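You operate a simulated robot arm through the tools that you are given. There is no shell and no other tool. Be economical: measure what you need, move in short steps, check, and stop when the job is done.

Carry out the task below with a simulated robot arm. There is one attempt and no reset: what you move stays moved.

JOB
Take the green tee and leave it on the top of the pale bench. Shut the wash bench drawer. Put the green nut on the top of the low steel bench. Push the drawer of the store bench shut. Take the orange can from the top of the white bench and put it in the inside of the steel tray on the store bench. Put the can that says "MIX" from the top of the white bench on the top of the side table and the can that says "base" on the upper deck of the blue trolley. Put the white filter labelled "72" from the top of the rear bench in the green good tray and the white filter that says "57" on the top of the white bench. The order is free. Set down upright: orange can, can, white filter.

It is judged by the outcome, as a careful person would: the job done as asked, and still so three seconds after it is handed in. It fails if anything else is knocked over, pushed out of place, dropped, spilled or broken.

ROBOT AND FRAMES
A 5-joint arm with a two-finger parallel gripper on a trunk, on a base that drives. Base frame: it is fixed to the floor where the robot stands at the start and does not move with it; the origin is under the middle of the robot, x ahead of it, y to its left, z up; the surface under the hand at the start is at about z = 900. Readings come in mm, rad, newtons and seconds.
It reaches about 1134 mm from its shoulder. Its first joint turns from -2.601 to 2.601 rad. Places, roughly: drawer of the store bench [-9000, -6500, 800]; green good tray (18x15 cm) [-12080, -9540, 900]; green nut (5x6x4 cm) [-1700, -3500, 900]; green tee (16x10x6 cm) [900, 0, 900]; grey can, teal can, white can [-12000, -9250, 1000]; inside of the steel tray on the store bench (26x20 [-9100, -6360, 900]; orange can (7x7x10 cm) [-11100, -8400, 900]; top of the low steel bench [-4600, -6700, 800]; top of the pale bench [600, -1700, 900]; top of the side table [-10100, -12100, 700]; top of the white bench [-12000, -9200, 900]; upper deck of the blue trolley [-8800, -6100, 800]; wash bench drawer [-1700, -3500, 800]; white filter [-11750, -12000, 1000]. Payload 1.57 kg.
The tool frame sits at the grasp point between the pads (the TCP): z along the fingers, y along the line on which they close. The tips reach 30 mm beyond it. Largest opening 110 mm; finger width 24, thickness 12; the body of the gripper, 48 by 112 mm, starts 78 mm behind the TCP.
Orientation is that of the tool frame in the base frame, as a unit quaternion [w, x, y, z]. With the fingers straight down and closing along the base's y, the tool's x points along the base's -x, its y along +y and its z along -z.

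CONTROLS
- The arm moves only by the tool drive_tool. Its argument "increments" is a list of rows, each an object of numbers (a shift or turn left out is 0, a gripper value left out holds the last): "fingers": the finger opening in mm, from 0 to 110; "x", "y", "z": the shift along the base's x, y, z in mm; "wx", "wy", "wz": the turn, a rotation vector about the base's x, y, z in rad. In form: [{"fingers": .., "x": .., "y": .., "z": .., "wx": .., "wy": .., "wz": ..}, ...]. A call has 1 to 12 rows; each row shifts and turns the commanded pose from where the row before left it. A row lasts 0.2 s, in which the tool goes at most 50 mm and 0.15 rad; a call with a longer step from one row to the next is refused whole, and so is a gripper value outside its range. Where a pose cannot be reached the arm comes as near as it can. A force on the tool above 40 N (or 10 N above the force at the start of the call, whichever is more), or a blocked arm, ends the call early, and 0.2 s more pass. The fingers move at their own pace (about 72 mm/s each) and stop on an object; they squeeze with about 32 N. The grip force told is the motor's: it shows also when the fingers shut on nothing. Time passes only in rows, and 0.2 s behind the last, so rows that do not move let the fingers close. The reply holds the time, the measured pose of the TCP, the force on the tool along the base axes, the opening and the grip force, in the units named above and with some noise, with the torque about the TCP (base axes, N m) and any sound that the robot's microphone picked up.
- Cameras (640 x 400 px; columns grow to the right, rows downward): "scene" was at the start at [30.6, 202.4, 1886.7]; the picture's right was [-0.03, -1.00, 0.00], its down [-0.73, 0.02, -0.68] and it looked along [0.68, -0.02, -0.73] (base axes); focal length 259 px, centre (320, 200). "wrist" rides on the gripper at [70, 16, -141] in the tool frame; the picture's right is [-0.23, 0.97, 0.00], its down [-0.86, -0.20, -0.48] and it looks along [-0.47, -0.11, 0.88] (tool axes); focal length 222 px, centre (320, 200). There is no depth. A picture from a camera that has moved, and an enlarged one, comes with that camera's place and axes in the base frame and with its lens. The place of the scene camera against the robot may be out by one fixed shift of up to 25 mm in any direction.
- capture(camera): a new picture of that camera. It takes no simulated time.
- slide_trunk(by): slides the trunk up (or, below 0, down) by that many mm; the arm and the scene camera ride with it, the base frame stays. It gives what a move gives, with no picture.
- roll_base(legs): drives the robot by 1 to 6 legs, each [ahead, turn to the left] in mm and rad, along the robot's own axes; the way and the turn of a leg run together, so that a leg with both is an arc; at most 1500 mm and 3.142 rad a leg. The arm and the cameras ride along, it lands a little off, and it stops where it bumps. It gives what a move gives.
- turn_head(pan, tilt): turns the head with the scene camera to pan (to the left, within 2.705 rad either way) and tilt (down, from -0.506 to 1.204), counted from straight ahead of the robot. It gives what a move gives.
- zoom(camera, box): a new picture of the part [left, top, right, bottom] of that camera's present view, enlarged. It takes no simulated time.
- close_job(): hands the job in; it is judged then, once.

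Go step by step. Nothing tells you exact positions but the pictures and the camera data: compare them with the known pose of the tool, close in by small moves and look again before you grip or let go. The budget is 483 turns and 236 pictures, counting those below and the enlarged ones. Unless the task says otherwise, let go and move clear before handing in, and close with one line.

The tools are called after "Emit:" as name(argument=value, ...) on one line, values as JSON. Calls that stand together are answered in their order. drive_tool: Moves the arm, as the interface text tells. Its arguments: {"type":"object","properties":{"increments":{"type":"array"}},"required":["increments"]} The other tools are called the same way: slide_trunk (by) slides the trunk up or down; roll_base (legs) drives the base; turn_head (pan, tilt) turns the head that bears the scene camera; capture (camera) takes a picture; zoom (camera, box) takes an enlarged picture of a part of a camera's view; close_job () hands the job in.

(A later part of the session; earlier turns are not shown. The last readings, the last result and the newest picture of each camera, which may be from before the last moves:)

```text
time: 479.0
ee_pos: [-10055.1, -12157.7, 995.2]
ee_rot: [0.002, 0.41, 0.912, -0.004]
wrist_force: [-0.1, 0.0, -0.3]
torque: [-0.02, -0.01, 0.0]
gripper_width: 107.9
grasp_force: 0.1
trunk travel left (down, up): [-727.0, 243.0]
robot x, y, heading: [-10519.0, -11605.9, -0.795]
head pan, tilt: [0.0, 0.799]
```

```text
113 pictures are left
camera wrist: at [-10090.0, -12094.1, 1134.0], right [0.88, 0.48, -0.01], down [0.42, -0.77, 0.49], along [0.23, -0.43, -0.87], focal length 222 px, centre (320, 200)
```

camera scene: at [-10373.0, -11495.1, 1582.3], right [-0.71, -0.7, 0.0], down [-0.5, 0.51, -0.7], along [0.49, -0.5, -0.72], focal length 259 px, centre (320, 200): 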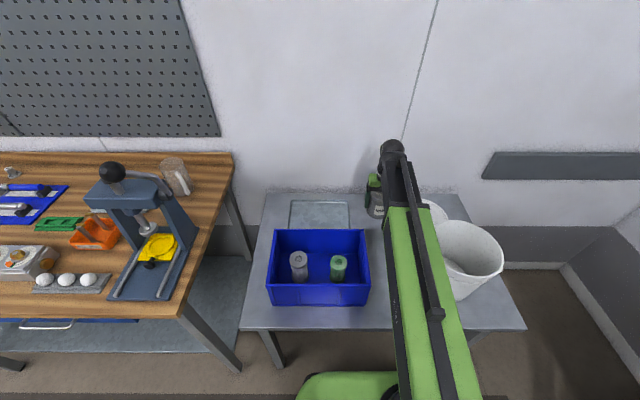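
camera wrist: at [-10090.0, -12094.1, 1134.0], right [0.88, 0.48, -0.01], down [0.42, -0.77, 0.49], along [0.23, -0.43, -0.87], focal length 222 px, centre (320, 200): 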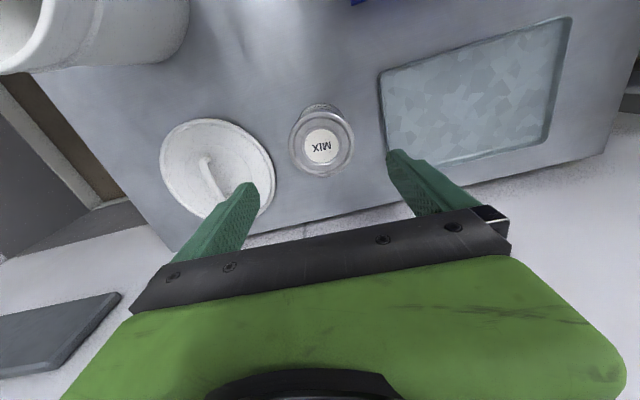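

MIX stands on the side table. Now the filters on the rear bench: rise, retract, back off and turn right.

Emit:
slide_trunk(by=215)

Emit:
drive_tool(increments=[{"x": -27, "y": 33}, {"x": -27, "y": 33}, {"x": -27, "y": 33}, {"x": -27, "y": 33}])

Emit:
roll_base(legs=[[-560, 0], [0, -1.57]])

Emit:
capture(camera="scene")

```text
time: 481.2
ee_pos: [-10055.2, -12156.8, 1210.3]
ee_rot: [0.001, 0.41, 0.912, -0.005]
wrist_force: [-0.2, 0.2, -0.3]
torque: [0.02, -0.02, -0.05]
gripper_width: 108.1
grasp_force: 0.0
trunk travel left (down, up): [-942.0, 28.0]
robot x, y, heading: [-10516.4, -11603.1, -0.796]
head pan, tilt: [0.0, 0.799]
```

```text
time: 482.2
ee_pos: [-10147.2, -12043.9, 1209.5]
ee_rot: [0.001, 0.409, 0.912, -0.004]
wrist_force: [0.4, -0.6, -0.4]
torque: [0.0, 0.0, 0.02]
gripper_width: 108.2
grasp_force: 0.1
out of reach, approached as far as the arm can: row 4
trunk travel left (down, up): [-942.0, 28.0]
robot x, y, heading: [-10517.7, -11603.8, -0.795]
head pan, tilt: [0.0, 0.799]
```

```text
time: 489.2
ee_pos: [-11350.9, -11573.9, 1209.9]
ee_rot: [-0.002, 0.935, 0.354, -0.002]
wrist_force: [1.5, -1.9, 0.2]
torque: [0.15, 0.14, -0.04]
gripper_width: 107.9
grasp_force: 0.1
trunk travel left (down, up): [-942.0, 28.0]
robot x, y, heading: [-10927.8, -11178.8, -2.355]
head pan, tilt: [0.0, 0.799]
```

```text
112 pictures are left
camera scene: at [-10841.6, -11311.1, 1916.8], right [-0.71, 0.71, 0.0], down [0.51, 0.51, -0.7], along [-0.49, -0.49, -0.72], focal length 259 px, centre (320, 200)
```

scene: 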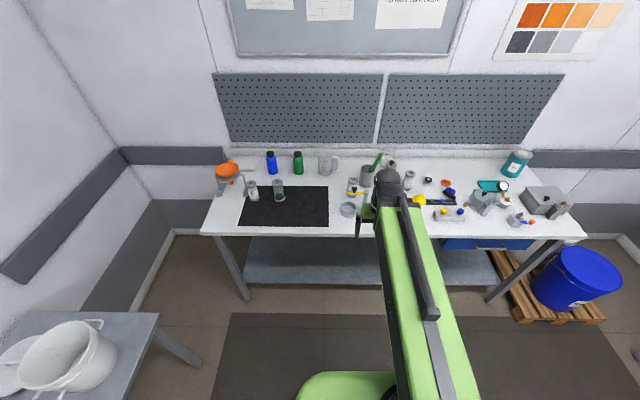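

Emit:
zoom(camera="scene", box=[200, 140, 380, 250])

Emit:
zoom(camera="scene", box=[330, 140, 590, 250])

```text
3.56 times, centred on (290, 195) of scene
camera zoom: at [-10841.6, -11311.1, 1916.8], right [-0.71, 0.71, 0.0], down [0.51, 0.51, -0.7], along [-0.49, -0.49, -0.72], focal length 919 px, centre (427, 218)
```

zoom: 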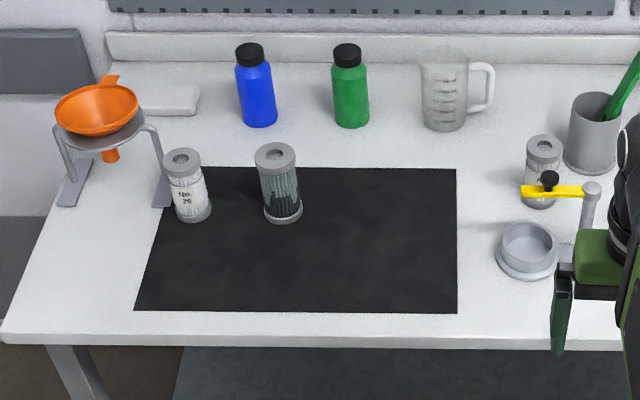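

```text
2.46 times, centred on (460, 195) of scene
camera zoom: at [-10841.6, -11311.1, 1916.8], right [-0.71, 0.71, 0.0], down [0.51, 0.51, -0.7], along [-0.49, -0.49, -0.72], focal length 636 px, centre (-25, 212)
```

zoom: 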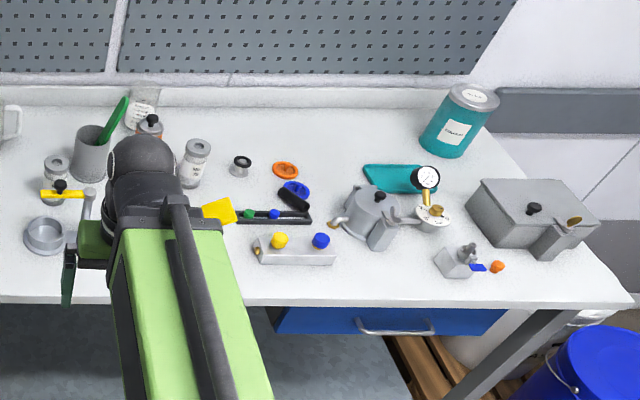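

I see three white filters; I need to read their labels.

Emit:
zoom(camera="scene", box=[235, 170, 285, 205])

Emit:
zoom(camera="scene", box=[335, 160, 385, 215])

Emit:
zoom(camera="scene", box=[385, 150, 435, 200])

```text
11.43 times, centred on (260, 188) of scene
camera zoom: at [-10841.6, -11311.1, 1916.8], right [-0.71, 0.71, 0.0], down [0.51, 0.51, -0.7], along [-0.49, -0.49, -0.72], focal length 2955 px, centre (1006, 343)
```

zoom: 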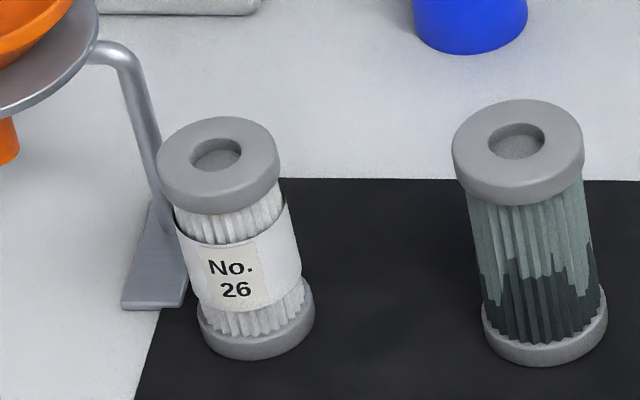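

```text
7.27 times, centred on (360, 188) of scene
camera zoom: at [-10841.6, -11311.1, 1916.8], right [-0.71, 0.71, 0.0], down [0.51, 0.51, -0.7], along [-0.49, -0.49, -0.72], focal length 1881 px, centre (29, 291)
```

zoom: 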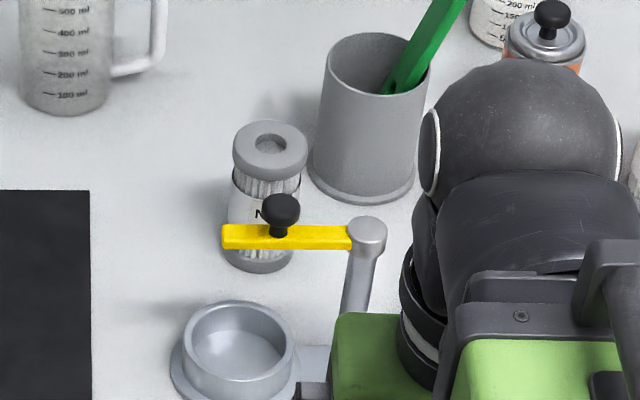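

```text
8.00 times, centred on (410, 175) of scene
camera zoom: at [-10841.6, -11311.1, 1916.8], right [-0.71, 0.71, 0.0], down [0.51, 0.51, -0.7], along [-0.49, -0.49, -0.72], focal length 2069 px, centre (-400, 400)
```

zoom: 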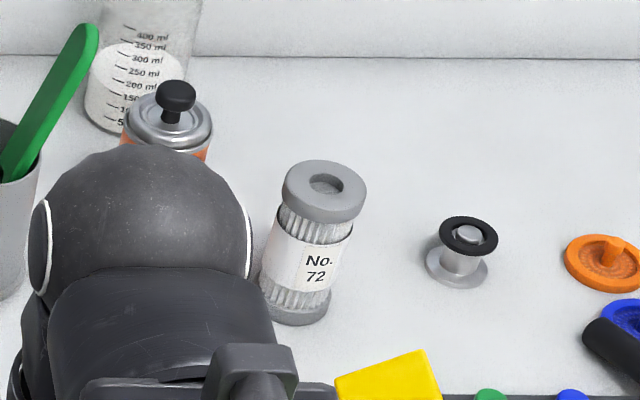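

Filter 72 is the right-hand one at about (-11956,-11723); 26 is on the left, and the one behind the yellow clamp should be 57. I'll move in line with 72.

Emit:
roll_base(legs=[[0, -0.66], [440, 0], [0, 0.64]])

Emit:
capture(camera="scene")

Emit:
capture(camera="wrist")

```text
time: 495.5
ee_pos: [-11781.1, -11634.8, 1208.5]
ee_rot: [-0.003, 0.939, 0.343, -0.002]
wrist_force: [-0.4, -0.5, -1.2]
torque: [0.07, 0.01, 0.04]
gripper_width: 108.0
grasp_force: 0.0
trunk travel left (down, up): [-942.0, 28.0]
robot x, y, heading: [-11355.2, -11250.1, -2.376]
head pan, tilt: [0.0, 0.799]
```

```text
106 pictures are left
camera scene: at [-11264.9, -11385.6, 1916.2], right [-0.69, 0.72, 0.0], down [0.52, 0.5, -0.7], along [-0.5, -0.48, -0.72], focal length 259 px, centre (320, 200)
```

scene: 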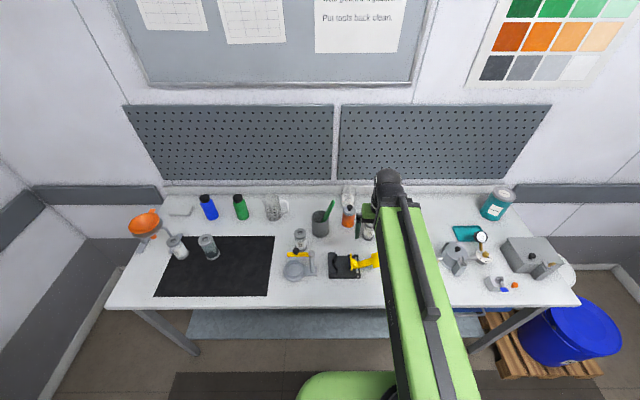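

```text
105 pictures are left
camera wrist: at [-11717.1, -11604.0, 1348.6], right [0.46, -0.89, -0.01], down [-0.78, -0.4, 0.48], along [-0.43, -0.21, -0.88], focal length 222 px, centre (320, 200)
```

wrist: 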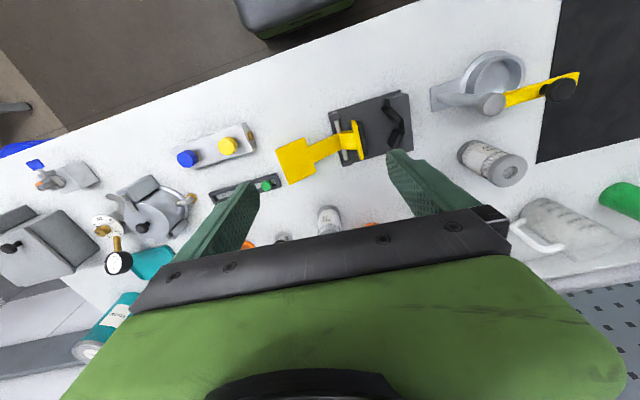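

Emit:
zoom(camera="wrist", box=[440, 120, 560, 200])

Emit:
zoom(camera="scene", box=[270, 180, 410, 300])

```text
5.00 times, centred on (500, 160) of wrist
camera zoom: at [-11717.1, -11604.0, 1348.6], right [0.46, -0.89, -0.01], down [-0.78, -0.4, 0.48], along [-0.43, -0.21, -0.88], focal length 1111 px, centre (-580, 400)
```

zoom: 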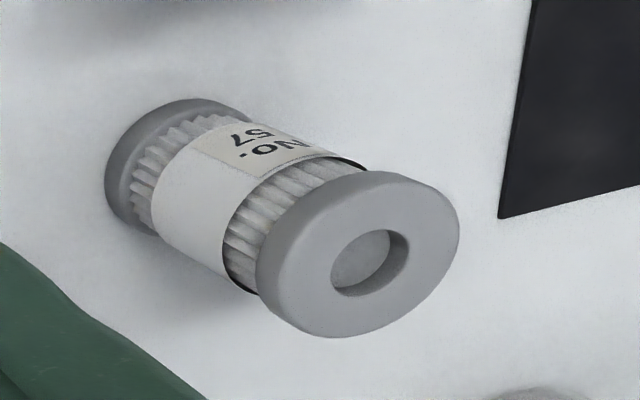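

```text
3.33 times, centred on (340, 240) of scene
camera zoom: at [-11264.9, -11385.6, 1916.2], right [-0.69, 0.72, 0.0], down [0.52, 0.5, -0.7], along [-0.5, -0.48, -0.72], focal length 862 px, centre (253, 67)
```

zoom: 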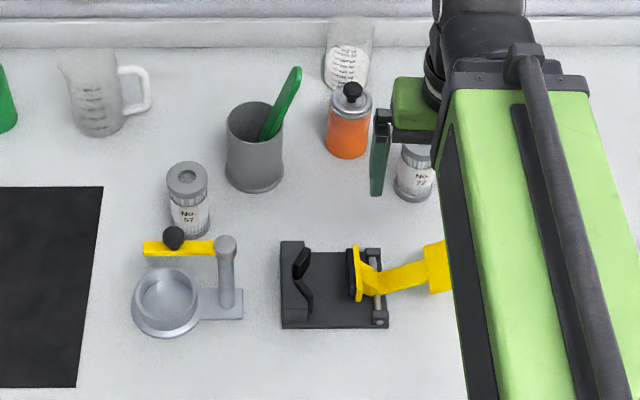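

57 confirmed. Moving over 72 at about (-11955,-11725).

Emit:
drive_tool(increments=[{"fingers": 90, "x": -43.5, "y": -22.5}, {"x": -43.5, "y": -22.5}, {"x": -43.5, "y": -22.5}, {"x": -43.5, "y": -22.5}, {}])

Emit:
capture(camera="wrist")

```text
time: 496.7
ee_pos: [-11951.2, -11725.6, 1209.2]
ee_rot: [-0.002, 0.939, 0.344, -0.003]
wrist_force: [0.4, 0.9, 0.2]
torque: [0.01, -0.01, 0.0]
gripper_width: 90.3
grasp_force: 0.0
trunk travel left (down, up): [-942.0, 28.0]
robot x, y, heading: [-11350.8, -11253.0, -2.378]
head pan, tilt: [0.0, 0.799]
```

```text
102 pictures are left
camera wrist: at [-11888.0, -11694.1, 1349.5], right [0.46, -0.89, -0.01], down [-0.78, -0.4, 0.48], along [-0.43, -0.21, -0.88], focal length 222 px, centre (320, 200)
```

wrist: 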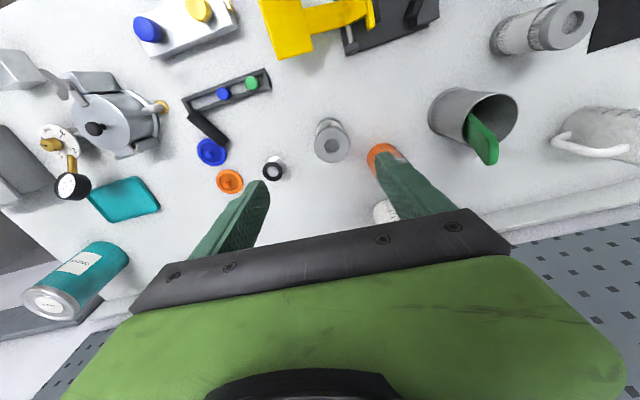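

Emit:
drive_tool(increments=[{"x": -6, "y": -21}, {}])

Emit:
slide_trunk(by=-120)

Emit:
capture(camera="wrist")

```text
time: 497.3
ee_pos: [-11956.9, -11743.4, 1209.4]
ee_rot: [-0.003, 0.939, 0.343, -0.003]
wrist_force: [0.1, 0.7, -0.7]
torque: [-0.01, 0.01, 0.04]
gripper_width: 90.0
grasp_force: 0.1
trunk travel left (down, up): [-942.0, 28.0]
robot x, y, heading: [-11352.4, -11249.4, -2.373]
head pan, tilt: [0.0, 0.799]
```

```text
time: 498.8
ee_pos: [-11956.5, -11745.3, 1089.6]
ee_rot: [-0.003, 0.939, 0.343, -0.002]
wrist_force: [-0.3, -0.3, 0.9]
torque: [0.0, 0.03, 0.01]
gripper_width: 89.8
grasp_force: 0.0
trunk travel left (down, up): [-822.0, 148.0]
robot x, y, heading: [-11351.2, -11252.1, -2.384]
head pan, tilt: [0.0, 0.799]
```

```text
101 pictures are left
camera wrist: at [-11894.3, -11713.2, 1229.4], right [0.46, -0.89, -0.01], down [-0.78, -0.4, 0.48], along [-0.43, -0.21, -0.88], focal length 222 px, centre (320, 200)
```

wrist: 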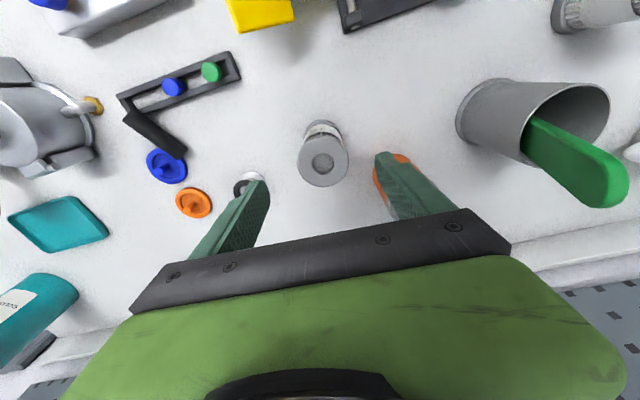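

Nearly centred; a small correction, narrower opening (75), then down and grip.

Emit:
drive_tool(increments=[{"fingers": 76, "x": -4, "y": -3}, {}])

Emit:
slide_trunk(by=-80)

Emit:
capture(camera="wrist")

```text
time: 499.4
ee_pos: [-11961.4, -11746.0, 1089.7]
ee_rot: [-0.002, 0.939, 0.344, -0.002]
wrist_force: [0.4, 0.2, 0.4]
torque: [0.0, -0.01, -0.02]
gripper_width: 76.3
grasp_force: 0.1
trunk travel left (down, up): [-822.0, 148.0]
robot x, y, heading: [-11353.0, -11248.5, -2.383]
head pan, tilt: [0.0, 0.799]
```

```text
time: 500.5
ee_pos: [-11960.8, -11747.4, 1009.5]
ee_rot: [-0.003, 0.939, 0.344, -0.003]
wrist_force: [0.9, 0.9, 0.1]
torque: [0.03, 0.04, -0.01]
gripper_width: 75.9
grasp_force: 0.1
trunk travel left (down, up): [-742.0, 228.0]
robot x, y, heading: [-11352.9, -11251.9, -2.377]
head pan, tilt: [0.0, 0.799]
```

```text
100 pictures are left
camera wrist: at [-11898.0, -11715.5, 1149.3], right [0.46, -0.89, -0.01], down [-0.78, -0.4, 0.48], along [-0.43, -0.21, -0.88], focal length 222 px, centre (320, 200)
```

wrist: 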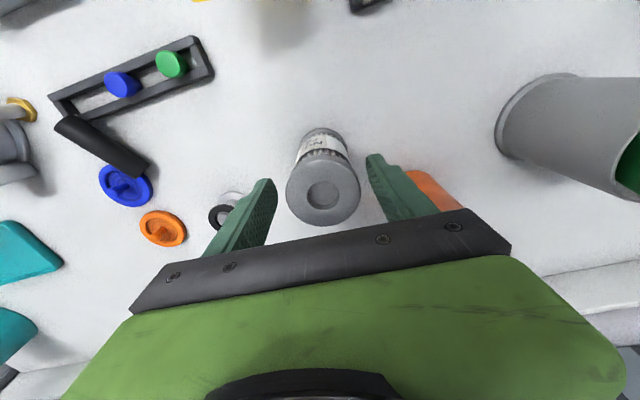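

Emit:
slide_trunk(by=-57)

Emit:
drive_tool(increments=[{"fingers": 40}, {}, {}, {}])

Emit:
slide_trunk(by=250)

Emit:
capture(camera="wrist")

```text
time: 501.5
ee_pos: [-11961.4, -11746.0, 952.6]
ee_rot: [-0.003, 0.939, 0.344, -0.001]
wrist_force: [-0.2, -0.5, 0.3]
torque: [-0.03, 0.03, -0.03]
gripper_width: 76.2
grasp_force: 0.0
trunk travel left (down, up): [-685.0, 285.0]
robot x, y, heading: [-11350.6, -11246.2, -2.379]
head pan, tilt: [0.0, 0.799]
```

```text
time: 502.5
ee_pos: [-11961.1, -11746.7, 952.5]
ee_rot: [-0.003, 0.939, 0.344, -0.002]
wrist_force: [-0.2, -0.5, 1.9]
torque: [-0.08, -0.06, 0.0]
gripper_width: 53.7
grasp_force: 32.4
trunk travel left (down, up): [-685.0, 285.0]
robot x, y, heading: [-11352.0, -11250.3, -2.379]
head pan, tilt: [0.0, 0.799]
```

```text
time: 505.1
ee_pos: [-11961.8, -11747.6, 1202.0]
ee_rot: [-0.003, 0.939, 0.343, -0.003]
wrist_force: [0.2, 0.0, 0.2]
torque: [0.01, -0.01, 0.03]
gripper_width: 53.3
grasp_force: 32.3
trunk travel left (down, up): [-935.0, 35.0]
robot x, y, heading: [-11354.7, -11247.0, -2.376]
head pan, tilt: [0.0, 0.799]
```

```text
99 pictures are left
camera wrist: at [-11898.1, -11715.6, 1342.2], right [0.46, -0.89, -0.01], down [-0.78, -0.4, 0.48], along [-0.43, -0.21, -0.88], focal length 222 px, centre (320, 200)
```

wrist: 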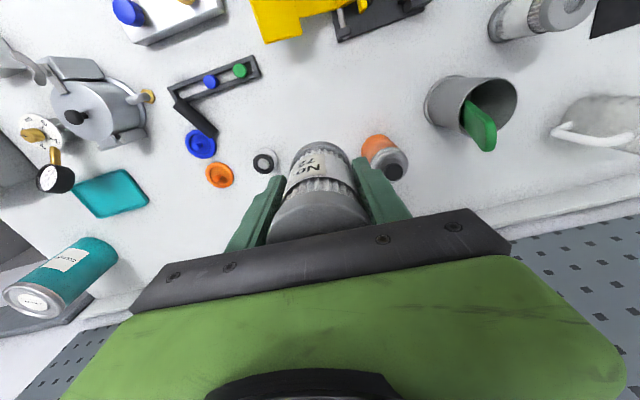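

72 is held. Retracting, then driving to the white bench's GOOD tray.

Emit:
drive_tool(increments=[{"x": 36, "y": 30}, {"x": 36, "y": 30}, {"x": 36, "y": 30}, {"x": 36, "y": 30}, {"x": 18, "y": 15}])

Emit:
roll_base(legs=[[-650, 0], [0, -1.56], [950, 0]])

Emit:
capture(camera="scene")

```text
time: 506.3
ee_pos: [-11796.3, -11612.6, 1202.4]
ee_rot: [-0.002, 0.939, 0.344, -0.003]
wrist_force: [0.5, -0.4, -1.2]
torque: [0.0, 0.0, -0.02]
gripper_width: 53.5
grasp_force: 31.9
out of reach, approached as far as the arm can: row 3, 4
trunk travel left (down, up): [-935.0, 35.0]
robot x, y, heading: [-11350.5, -11245.4, -2.379]
head pan, tilt: [0.0, 0.799]
```

```text
time: 518.2
ee_pos: [-11913.5, -9671.6, 1200.8]
ee_rot: [-0.004, 0.904, -0.428, 0.001]
wrist_force: [-0.9, -0.1, 0.0]
torque: [0.03, -0.02, -0.01]
gripper_width: 53.6
grasp_force: 32.2
trunk travel left (down, up): [-935.0, 35.0]
robot x, y, heading: [-11551.1, -10116.9, 2.333]
head pan, tilt: [0.0, 0.799]
```

```text
98 pictures are left
camera scene: at [-11705.5, -10196.4, 1909.3], right [0.73, 0.69, 0.0], down [0.49, -0.52, -0.7], along [-0.48, 0.51, -0.72], focal length 259 px, centre (320, 200)
```

scene: 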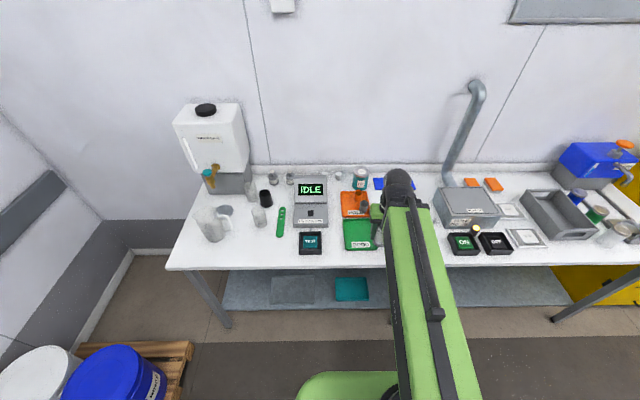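

Emit:
zoom(camera="scene", box=[280, 160, 440, 280])

Emit:
capture(camera="wrist")

```text
3.33 times, centred on (360, 220) of scene
camera zoom: at [-11705.5, -10196.4, 1909.3], right [0.73, 0.69, 0.0], down [0.49, -0.52, -0.7], along [-0.48, 0.51, -0.72], focal length 862 px, centre (187, 133)
```

zoom: 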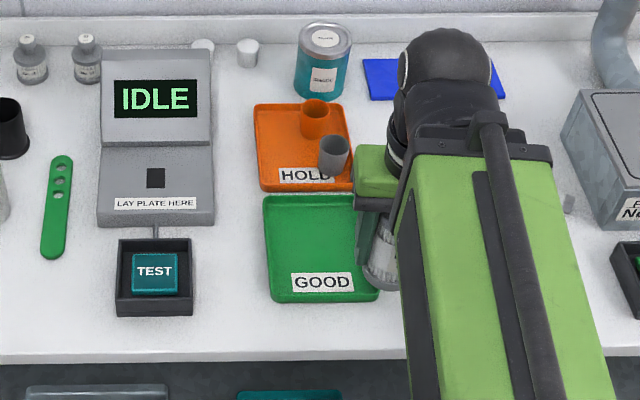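

```text
96 pictures are left
camera wrist: at [-11884.1, -9737.4, 1342.2], right [-0.9, -0.44, -0.01], down [-0.39, 0.78, 0.48], along [-0.21, 0.43, -0.88], focal length 222 px, centre (320, 200)
```

wrist: 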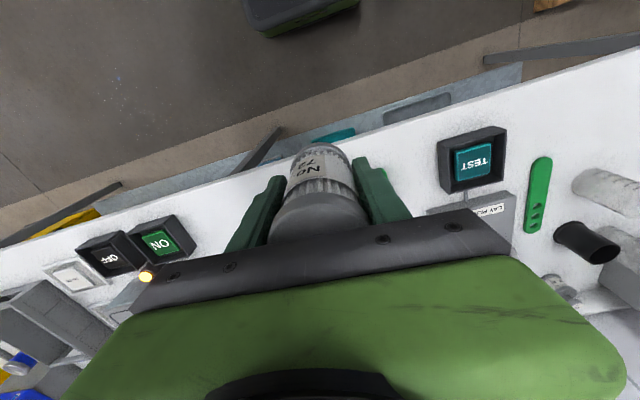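

Tray centre is about (-12088,-9530). Moving the filter above it.

Emit:
drive_tool(increments=[{"x": -35, "y": 28.5}, {"x": -35, "y": 28.5}, {"x": -35, "y": 28.5}, {"x": -35, "y": 28.5}, {"x": -34, "y": 28}, {}])

Emit:
slide_trunk(by=-100)

Emit:
capture(camera="wrist")

Emit:
zoom(camera="scene", box=[270, 100, 430, 220])

```text
time: 519.6
ee_pos: [-12084.1, -9529.5, 1203.5]
ee_rot: [-0.004, 0.904, -0.427, 0.0]
wrist_force: [-0.7, -1.1, -0.3]
torque: [0.01, 0.01, 0.0]
gripper_width: 53.3
grasp_force: 32.0
trunk travel left (down, up): [-935.0, 35.0]
robot x, y, heading: [-11551.2, -10118.0, 2.326]
head pan, tilt: [0.0, 0.799]
```

```text
time: 520.9
ee_pos: [-12085.6, -9527.1, 1102.3]
ee_rot: [-0.003, 0.904, -0.427, 0.001]
wrist_force: [0.9, 0.3, -1.5]
torque: [0.01, -0.02, -0.04]
gripper_width: 53.6
grasp_force: 32.5
trunk travel left (down, up): [-835.0, 135.0]
robot x, y, heading: [-11554.4, -10116.9, 2.325]
head pan, tilt: [0.0, 0.799]
```

```text
95 pictures are left
camera wrist: at [-12055.3, -9594.6, 1242.3], right [-0.9, -0.44, -0.01], down [-0.39, 0.78, 0.48], along [-0.21, 0.43, -0.88], focal length 222 px, centre (320, 200)
```

wrist: 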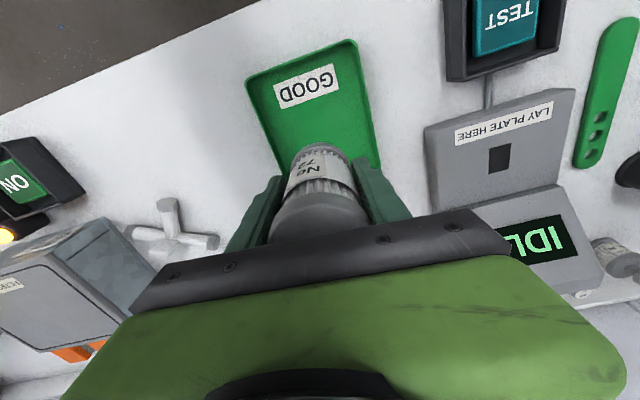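

```text
3.33 times, centred on (350, 160) of scene
camera zoom: at [-11705.4, -10196.6, 1809.3], right [0.73, 0.69, 0.0], down [0.49, -0.52, -0.7], along [-0.48, 0.51, -0.72], focal length 862 px, centre (220, 333)
```

zoom: 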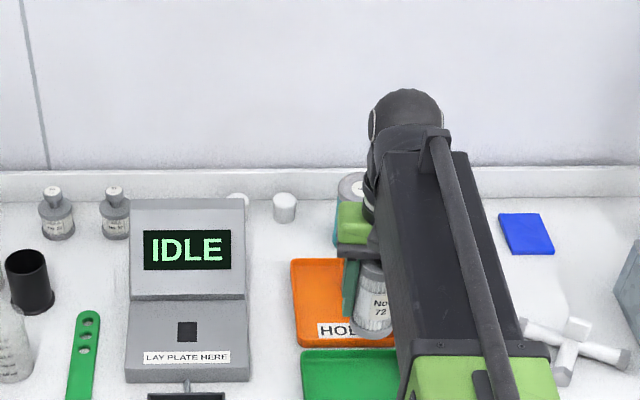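

Landing point is close to the tray centre. Small nudge, then lower.

Emit:
drive_tool(increments=[{"x": 3, "y": -8}, {}])

Emit:
slide_trunk(by=-135)

Emit:
capture(camera="wrist")

```text
time: 521.5
ee_pos: [-12082.6, -9536.8, 1102.8]
ee_rot: [-0.004, 0.904, -0.428, 0.0]
wrist_force: [0.3, 0.0, 0.3]
torque: [0.02, -0.01, 0.0]
gripper_width: 53.8
grasp_force: 31.8
trunk travel left (down, up): [-835.0, 135.0]
robot x, y, heading: [-11553.6, -10119.2, 2.325]
head pan, tilt: [0.0, 0.799]
```

```text
time: 523.2
ee_pos: [-12082.3, -9536.6, 968.0]
ee_rot: [-0.004, 0.904, -0.428, 0.0]
wrist_force: [-0.5, -0.2, -1.1]
torque: [0.01, -0.01, 0.01]
gripper_width: 53.4
grasp_force: 32.4
trunk travel left (down, up): [-700.0, 270.0]
robot x, y, heading: [-11553.3, -10119.1, 2.33]
head pan, tilt: [0.0, 0.799]
```

```text
93 pictures are left
camera wrist: at [-12051.9, -9602.0, 1107.3], right [-0.9, -0.44, -0.01], down [-0.39, 0.78, 0.48], along [-0.21, 0.43, -0.88], focal length 222 px, centre (320, 200)
```

wrist: 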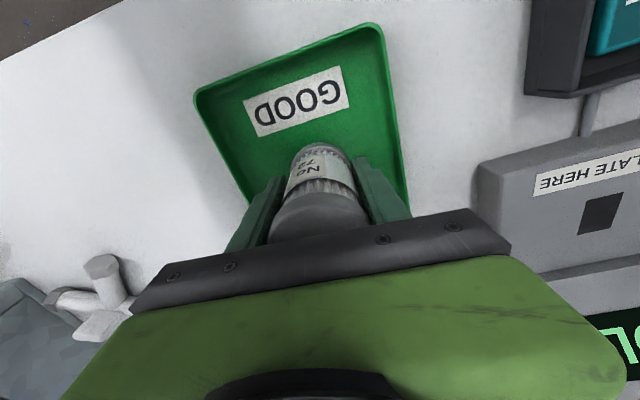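

Emit:
slide_trunk(by=-7)

Emit:
slide_trunk(by=-3)

Emit:
slide_trunk(by=-3)

```text
time: 523.7
ee_pos: [-12081.2, -9535.8, 961.0]
ee_rot: [-0.004, 0.905, -0.426, 0.001]
wrist_force: [0.1, -0.2, -1.2]
torque: [0.01, 0.02, 0.03]
gripper_width: 53.3
grasp_force: 31.9
trunk travel left (down, up): [-693.0, 277.0]
robot x, y, heading: [-11551.8, -10118.1, 2.326]
head pan, tilt: [0.0, 0.799]
```

```text
time: 524.2
ee_pos: [-12081.7, -9536.9, 957.8]
ee_rot: [-0.003, 0.905, -0.426, 0.001]
wrist_force: [-0.2, 0.5, -1.9]
torque: [0.0, 0.01, 0.0]
gripper_width: 53.3
grasp_force: 32.4
trunk travel left (down, up): [-690.0, 280.0]
robot x, y, heading: [-11554.9, -10118.8, 2.325]
head pan, tilt: [0.0, 0.799]
```

```text
time: 524.8
ee_pos: [-12080.6, -9538.0, 955.5]
ee_rot: [-0.004, 0.904, -0.427, -0.001]
wrist_force: [-5.6, 6.7, 27.4]
torque: [-0.1, 0.5, -0.16]
gripper_width: 53.5
grasp_force: 31.8
trunk travel left (down, up): [-687.0, 283.0]
robot x, y, heading: [-11551.3, -10122.4, 2.323]
head pan, tilt: [0.0, 0.799]
```

Contact on the tray floor. Releasing and rising.

Emit:
drive_tool(increments=[{"fingers": 70}, {}, {}])

Emit:
slide_trunk(by=250)

Emit:
capture(camera="wrist")

```text
time: 525.6
ee_pos: [-12082.6, -9536.0, 955.6]
ee_rot: [-0.003, 0.904, -0.428, 0.001]
wrist_force: [0.3, 0.2, 0.0]
torque: [0.0, -0.02, -0.02]
gripper_width: 70.3
grasp_force: 0.1
trunk travel left (down, up): [-687.0, 283.0]
robot x, y, heading: [-11553.1, -10121.2, 2.325]
head pan, tilt: [0.0, 0.799]
```

```text
time: 528.1
ee_pos: [-12081.2, -9535.7, 1205.5]
ee_rot: [-0.004, 0.904, -0.427, 0.001]
wrist_force: [-0.8, 0.8, 0.8]
torque: [-0.04, -0.01, -0.05]
gripper_width: 69.9
grasp_force: 0.0
trunk travel left (down, up): [-937.0, 33.0]
robot x, y, heading: [-11555.0, -10120.6, 2.326]
head pan, tilt: [0.0, 0.799]
```

```text
92 pictures are left
camera wrist: at [-12052.0, -9602.0, 1344.2], right [-0.9, -0.44, -0.01], down [-0.39, 0.78, 0.48], along [-0.21, 0.43, -0.88], focal length 222 px, centre (320, 200)
```

wrist: 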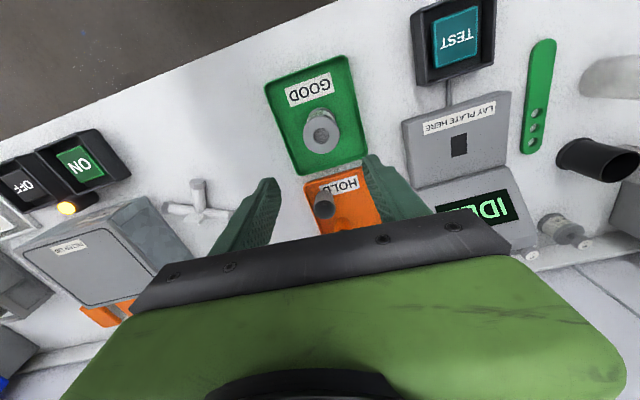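

72 stands in the GOOD tray. Now back to the rear bench for 57; I'll spin the gripper 180° on the way so its camera stays clear of the yellow press.

Emit:
drive_tool(increments=[{"x": 34, "y": -36, "wz": 0.143}, {"x": 34, "y": -36, "wz": 0.143}, {"x": 34, "y": -36, "wz": 0.143}, {"x": 30, "y": -33, "wz": 0.143}, {"wz": 0.143}, {"wz": 0.143}, {"wz": 0.143}, {"wz": 0.143}, {"wz": 0.143}, {"wz": 0.143}, {"wz": 0.143}])

Emit:
drive_tool(increments=[{"wz": 0.143}, {"wz": 0.143}, {"wz": 0.143}, {"wz": 0.143}, {"wz": 0.143}, {"wz": 0.143}, {"wz": 0.143}, {"wz": 0.143}, {"wz": 0.143}, {"wz": 0.143}, {"wz": 0.143}])

Emit:
roll_base(legs=[[-1200, 0], [0, 1.585], [550, 0]])

Emit:
capture(camera="scene")

```text
time: 530.5
ee_pos: [-11949.7, -9677.1, 1204.7]
ee_rot: [-0.003, 0.941, 0.339, -0.002]
wrist_force: [-0.5, 0.2, 0.2]
torque: [-0.02, 0.02, 0.01]
gripper_width: 69.9
grasp_force: 0.0
trunk travel left (down, up): [-937.0, 33.0]
robot x, y, heading: [-11553.7, -10119.4, 2.324]
head pan, tilt: [0.0, 0.799]
```

```text
time: 533.0
ee_pos: [-11949.9, -9676.5, 1205.4]
ee_rot: [0.0, 0.469, 0.883, -0.003]
wrist_force: [1.1, -0.1, -0.9]
torque: [0.01, 0.0, 0.01]
gripper_width: 69.9
grasp_force: 0.1
out of reach, approached as far as the arm can: row 11
trunk travel left (down, up): [-937.0, 33.0]
robot x, y, heading: [-11556.1, -10117.8, 2.328]
head pan, tilt: [0.0, 0.799]
```

```text
time: 545.6
ee_pos: [-11547.3, -11789.2, 1203.3]
ee_rot: [-0.001, -0.301, 0.954, 0.003]
wrist_force: [-0.9, 0.0, -0.4]
torque: [0.01, -0.04, 0.02]
gripper_width: 70.2
grasp_force: 0.0
trunk travel left (down, up): [-937.0, 33.0]
robot x, y, heading: [-11106.4, -11386.7, -2.348]
head pan, tilt: [0.0, 0.799]
```

```text
91 pictures are left
camera scene: at [-11017.2, -11517.9, 1911.4], right [-0.71, 0.71, 0.0], down [0.51, 0.51, -0.7], along [-0.49, -0.49, -0.72], focal length 259 px, centre (320, 200)
```

scene: 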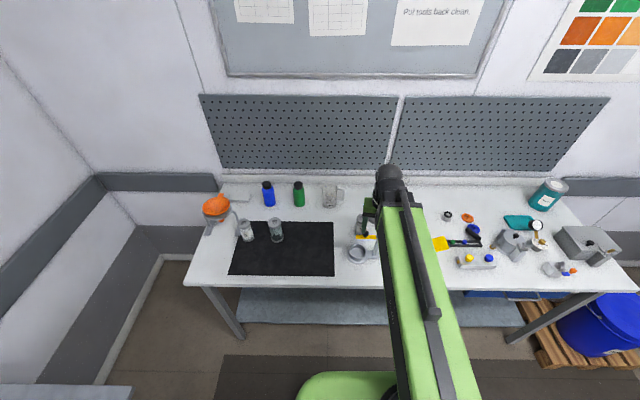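

Moving over 57 at about (-11694,-11928).

Emit:
drive_tool(increments=[{"fingers": 78, "x": -29, "y": -28}, {"x": -29, "y": -28}, {"x": -29, "y": -28}, {"x": -30, "y": -28}, {"x": -30, "y": -27}, {}])

Emit:
capture(camera="wrist")

Emit:
zoom(camera="scene", box=[290, 160, 430, 280])

```text
time: 547.0
ee_pos: [-11693.8, -11929.1, 1205.1]
ee_rot: [0.0, -0.3, 0.954, 0.003]
wrist_force: [0.1, 0.0, 0.6]
torque: [-0.01, 0.01, -0.01]
gripper_width: 77.8
grasp_force: 0.0
out of reach, approached as far as the arm can: row 5
trunk travel left (down, up): [-937.0, 33.0]
robot x, y, heading: [-11111.1, -11386.8, -2.357]
head pan, tilt: [0.0, 0.799]
```

```text
90 pictures are left
camera wrist: at [-11761.7, -11957.1, 1345.0], right [-0.37, 0.93, 0.01], down [0.82, 0.32, 0.48], along [0.44, 0.18, -0.88], focal length 222 px, centre (320, 200)
```

wrist: 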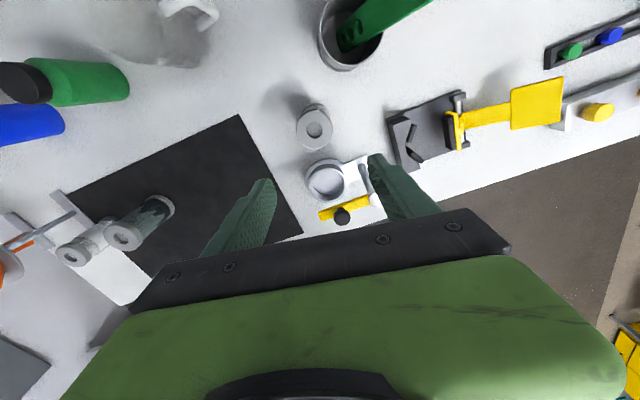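

```text
3.33 times, centred on (360, 220) of scene
camera zoom: at [-11016.7, -11517.3, 1911.3], right [-0.71, 0.71, 0.0], down [0.51, 0.51, -0.7], along [-0.49, -0.49, -0.72], focal length 862 px, centre (187, 133)
```

zoom: 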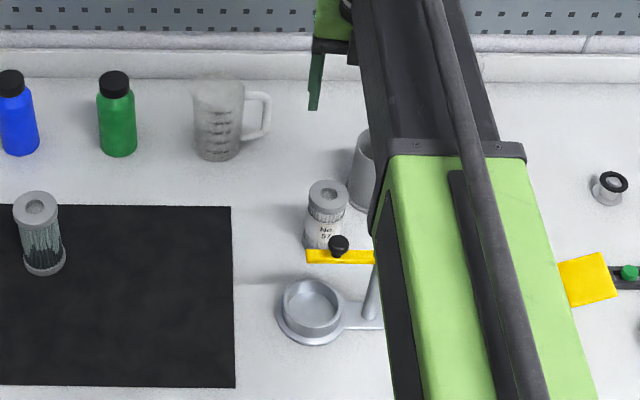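

Emit:
drive_tool(increments=[{"x": -2, "y": -10}, {}])

Emit:
slide_trunk(by=-120)

Emit:
capture(camera="wrist")

Emit:
zoom(camera="scene", box=[290, 120, 430, 240])

```text
time: 547.6
ee_pos: [-11696.2, -11939.3, 1204.4]
ee_rot: [-0.001, -0.301, 0.954, 0.003]
wrist_force: [-0.1, 0.4, 0.0]
torque: [-0.01, 0.04, -0.02]
gripper_width: 78.0
grasp_force: 0.1
trunk travel left (down, up): [-937.0, 33.0]
robot x, y, heading: [-11112.0, -11385.1, -2.355]
head pan, tilt: [0.0, 0.799]
```

```text
time: 549.1
ee_pos: [-11696.0, -11938.9, 1084.3]
ee_rot: [0.0, -0.3, 0.954, 0.002]
wrist_force: [-1.3, 0.2, 0.4]
torque: [0.01, -0.02, -0.05]
gripper_width: 78.3
grasp_force: 0.1
trunk travel left (down, up): [-817.0, 153.0]
robot x, y, heading: [-11110.6, -11386.5, -2.355]
head pan, tilt: [0.0, 0.799]
```

```text
88 pictures are left
camera wrist: at [-11763.3, -11967.0, 1224.7], right [-0.37, 0.93, 0.01], down [0.82, 0.32, 0.48], along [0.44, 0.18, -0.88], focal length 222 px, centre (320, 200)
```

wrist: 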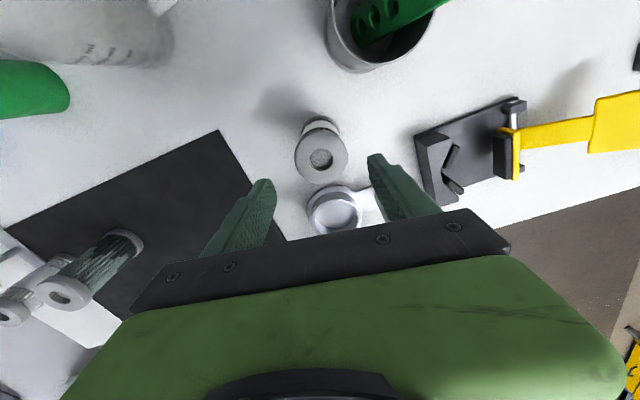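

```text
3.33 times, centred on (360, 180) of scene
camera zoom: at [-11017.3, -11517.8, 1791.3], right [-0.71, 0.71, 0.0], down [0.51, 0.51, -0.7], along [-0.49, -0.49, -0.72], focal length 862 px, centre (187, 267)
```

zoom: 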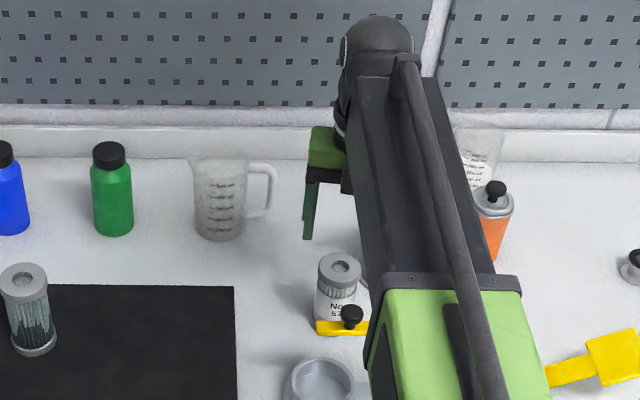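

The filter is centred and the arm passes well above the press knob. Lowering, gripping and lifting.

Emit:
slide_trunk(by=-132)

Emit:
capture(camera="wrist")

Emit:
drive_tool(increments=[{"fingers": 40}, {}, {}, {}])

```text
time: 550.7
ee_pos: [-11696.2, -11939.3, 952.2]
ee_rot: [-0.001, -0.3, 0.954, 0.003]
wrist_force: [0.0, 0.1, 0.3]
torque: [0.01, -0.01, -0.01]
gripper_width: 78.1
grasp_force: 0.0
trunk travel left (down, up): [-685.0, 285.0]
robot x, y, heading: [-11112.6, -11387.0, -2.356]
head pan, tilt: [0.0, 0.799]
```

```text
86 pictures are left
camera wrist: at [-11763.3, -11967.1, 1092.7], right [-0.37, 0.93, 0.01], down [0.82, 0.32, 0.48], along [0.44, 0.18, -0.88], focal length 222 px, centre (320, 200)
```

wrist: 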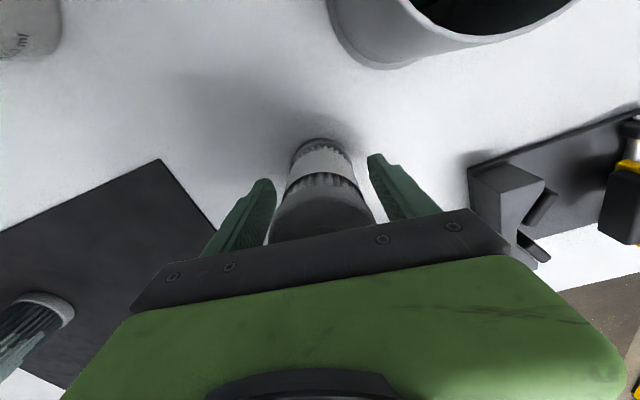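

```text
time: 551.7
ee_pos: [-11694.9, -11938.1, 952.1]
ee_rot: [-0.001, -0.3, 0.954, 0.002]
wrist_force: [0.4, 1.0, 0.9]
torque: [0.01, -0.01, 0.0]
gripper_width: 53.6
grasp_force: 31.7
trunk travel left (down, up): [-685.0, 285.0]
robot x, y, heading: [-11108.5, -11386.6, -2.355]
head pan, tilt: [0.0, 0.799]
```

Emit:
slide_trunk(by=250)

Emit:
capture(camera="wrist")

```text
time: 554.3
ee_pos: [-11696.3, -11939.7, 1202.1]
ee_rot: [-0.001, -0.3, 0.954, 0.003]
wrist_force: [-0.4, 0.4, -0.3]
torque: [0.0, 0.02, 0.01]
gripper_width: 53.7
grasp_force: 31.7
trunk travel left (down, up): [-935.0, 35.0]
robot x, y, heading: [-11107.9, -11387.3, -2.35]
head pan, tilt: [0.0, 0.799]
```

```text
85 pictures are left
camera wrist: at [-11763.3, -11967.2, 1342.5], right [-0.37, 0.93, 0.01], down [0.82, 0.32, 0.48], along [0.44, 0.18, -0.88], focal length 222 px, centre (320, 200)
```

wrist: 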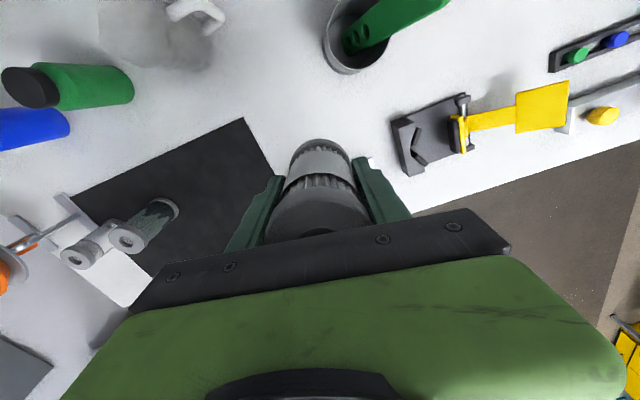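

57 is held. Retracting and driving to the white bench, aiming for the free spot where MIX stood.

Emit:
drive_tool(increments=[{"x": 34, "y": 32}, {"x": 34, "y": 32}, {"x": 34, "y": 32}, {"x": 34, "y": 32}, {"x": 20, "y": 19}])

Emit:
roll_base(legs=[[-800, 0], [0, -1.591], [1200, 0]])

Emit:
capture(camera="scene")

Emit:
capture(camera="wrist")

```text
time: 555.5
ee_pos: [-11539.2, -11791.3, 1203.1]
ee_rot: [-0.001, -0.301, 0.954, 0.002]
wrist_force: [-0.7, -0.8, -0.6]
torque: [-0.03, 0.0, 0.02]
gripper_width: 53.7
grasp_force: 32.2
trunk travel left (down, up): [-935.0, 35.0]
robot x, y, heading: [-11106.1, -11387.1, -2.355]
head pan, tilt: [0.0, 0.799]
```

```text
time: 569.2
ee_pos: [-11783.0, -9543.3, 1201.7]
ee_rot: [0.002, 0.472, 0.882, 0.003]
wrist_force: [-0.2, 0.4, -0.4]
torque: [-0.02, -0.03, 0.0]
gripper_width: 53.4
grasp_force: 31.6
trunk travel left (down, up): [-935.0, 35.0]
robot x, y, heading: [-11386.9, -9983.7, 2.33]
head pan, tilt: [0.0, 0.799]
```

```text
84 pictures are left
camera scene: at [-11538.7, -10062.0, 1909.3], right [0.72, 0.69, 0.0], down [0.49, -0.52, -0.7], along [-0.48, 0.5, -0.72], focal length 259 px, centre (320, 200)
```

scene: 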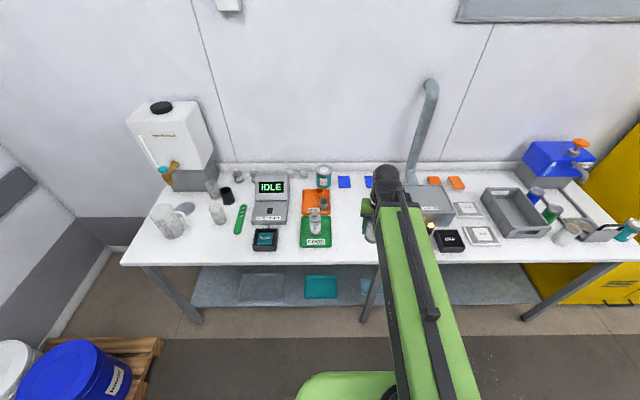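

```text
83 pictures are left
camera wrist: at [-11810.2, -9477.8, 1342.4], right [0.94, 0.35, 0.01], down [0.31, -0.82, 0.48], along [0.17, -0.45, -0.88], focal length 222 px, centre (320, 200)
```

wrist: 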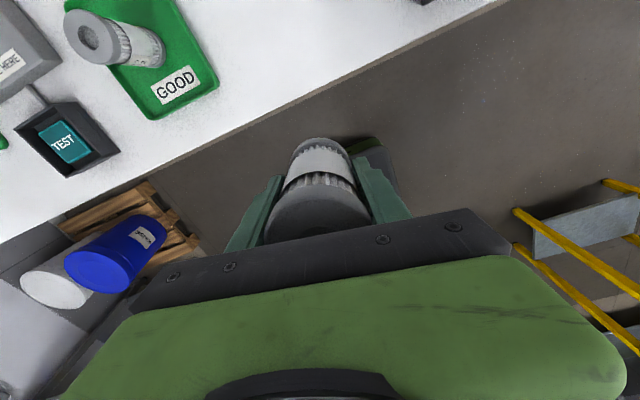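

Moving above the free spot at about (-11870,-9425) and looking.

Emit:
drive_tool(increments=[{"x": -29, "y": 39}, {"x": -29, "y": 39}, {"x": -29, "y": 39}, {}])

Emit:
slide_trunk(by=-120)

Emit:
capture(camera="wrist")

Emit:
zoom(camera="scene", box=[300, 110, 460, 230])

```text
time: 570.2
ee_pos: [-11870.1, -9426.4, 1202.6]
ee_rot: [0.002, 0.474, 0.88, 0.003]
wrist_force: [-0.8, 0.3, -0.3]
torque: [0.02, 0.01, 0.04]
gripper_width: 53.5
grasp_force: 32.5
trunk travel left (down, up): [-935.0, 35.0]
robot x, y, heading: [-11389.3, -9984.5, 2.329]
head pan, tilt: [0.0, 0.799]
```

```text
time: 571.7
ee_pos: [-11870.2, -9425.8, 1081.8]
ee_rot: [0.002, 0.475, 0.88, 0.002]
wrist_force: [0.0, -0.2, -1.0]
torque: [0.01, -0.04, 0.03]
gripper_width: 53.6
grasp_force: 32.2
trunk travel left (down, up): [-815.0, 155.0]
robot x, y, heading: [-11388.2, -9984.7, 2.33]
head pan, tilt: [0.0, 0.799]
```

```text
82 pictures are left
camera wrist: at [-11898.1, -9360.2, 1222.7], right [0.94, 0.35, 0.01], down [0.3, -0.83, 0.48], along [0.17, -0.45, -0.88], focal length 222 px, centre (320, 200)
```

wrist: 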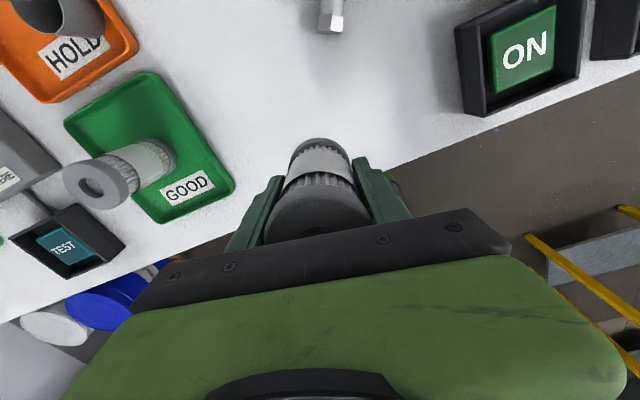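

```text
3.33 times, centred on (380, 170) of scene
camera zoom: at [-11538.2, -10062.4, 1789.3], right [0.72, 0.69, 0.0], down [0.49, -0.52, -0.7], along [-0.48, 0.5, -0.72], focal length 862 px, centre (120, 300)
```

zoom: 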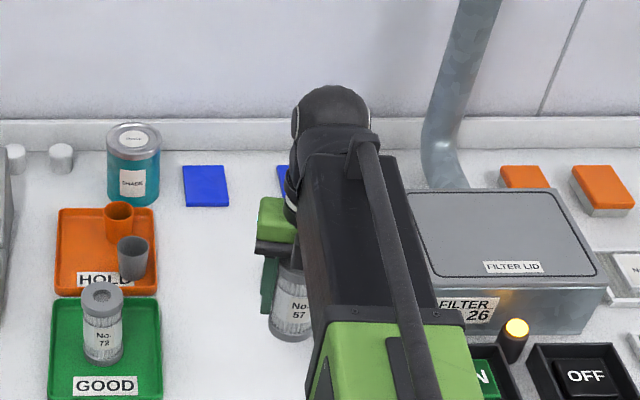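

The spot is free with good margins. Lowering.

Emit:
slide_trunk(by=-121)

Emit:
slide_trunk(by=-5)

Emit:
slide_trunk(by=-3)

```text
time: 573.2
ee_pos: [-11870.5, -9426.6, 960.7]
ee_rot: [0.001, 0.475, 0.88, 0.003]
wrist_force: [1.3, -0.1, -1.1]
torque: [0.0, 0.0, 0.0]
gripper_width: 53.5
grasp_force: 31.7
trunk travel left (down, up): [-694.0, 276.0]
robot x, y, heading: [-11387.9, -9985.4, 2.336]
head pan, tilt: [0.0, 0.799]
```

```text
time: 573.7
ee_pos: [-11872.0, -9425.6, 956.4]
ee_rot: [0.002, 0.475, 0.88, 0.003]
wrist_force: [1.0, 0.4, -0.4]
torque: [-0.01, -0.02, 0.0]
gripper_width: 53.5
grasp_force: 31.3
trunk travel left (down, up): [-689.0, 281.0]
robot x, y, heading: [-11389.1, -9986.1, 2.333]
head pan, tilt: [0.0, 0.799]
```

```text
time: 574.2
ee_pos: [-11872.1, -9426.3, 954.2]
ee_rot: [0.001, 0.474, 0.88, 0.003]
wrist_force: [0.6, 0.6, -1.7]
torque: [0.0, 0.01, 0.0]
gripper_width: 53.4
grasp_force: 31.9
trunk travel left (down, up): [-686.0, 284.0]
robot x, y, heading: [-11386.5, -9981.9, 2.326]
head pan, tilt: [0.0, 0.799]
```

Emit:
slide_trunk(by=-3)

```text
time: 574.8
ee_pos: [-11870.5, -9426.3, 952.0]
ee_rot: [0.001, 0.475, 0.88, 0.003]
wrist_force: [-4.7, 6.6, 27.5]
torque: [-0.14, 0.51, -0.13]
gripper_width: 53.7
grasp_force: 31.7
trunk travel left (down, up): [-683.0, 287.0]
robot x, y, heading: [-11387.5, -9983.4, 2.334]
head pan, tilt: [0.0, 0.799]
```

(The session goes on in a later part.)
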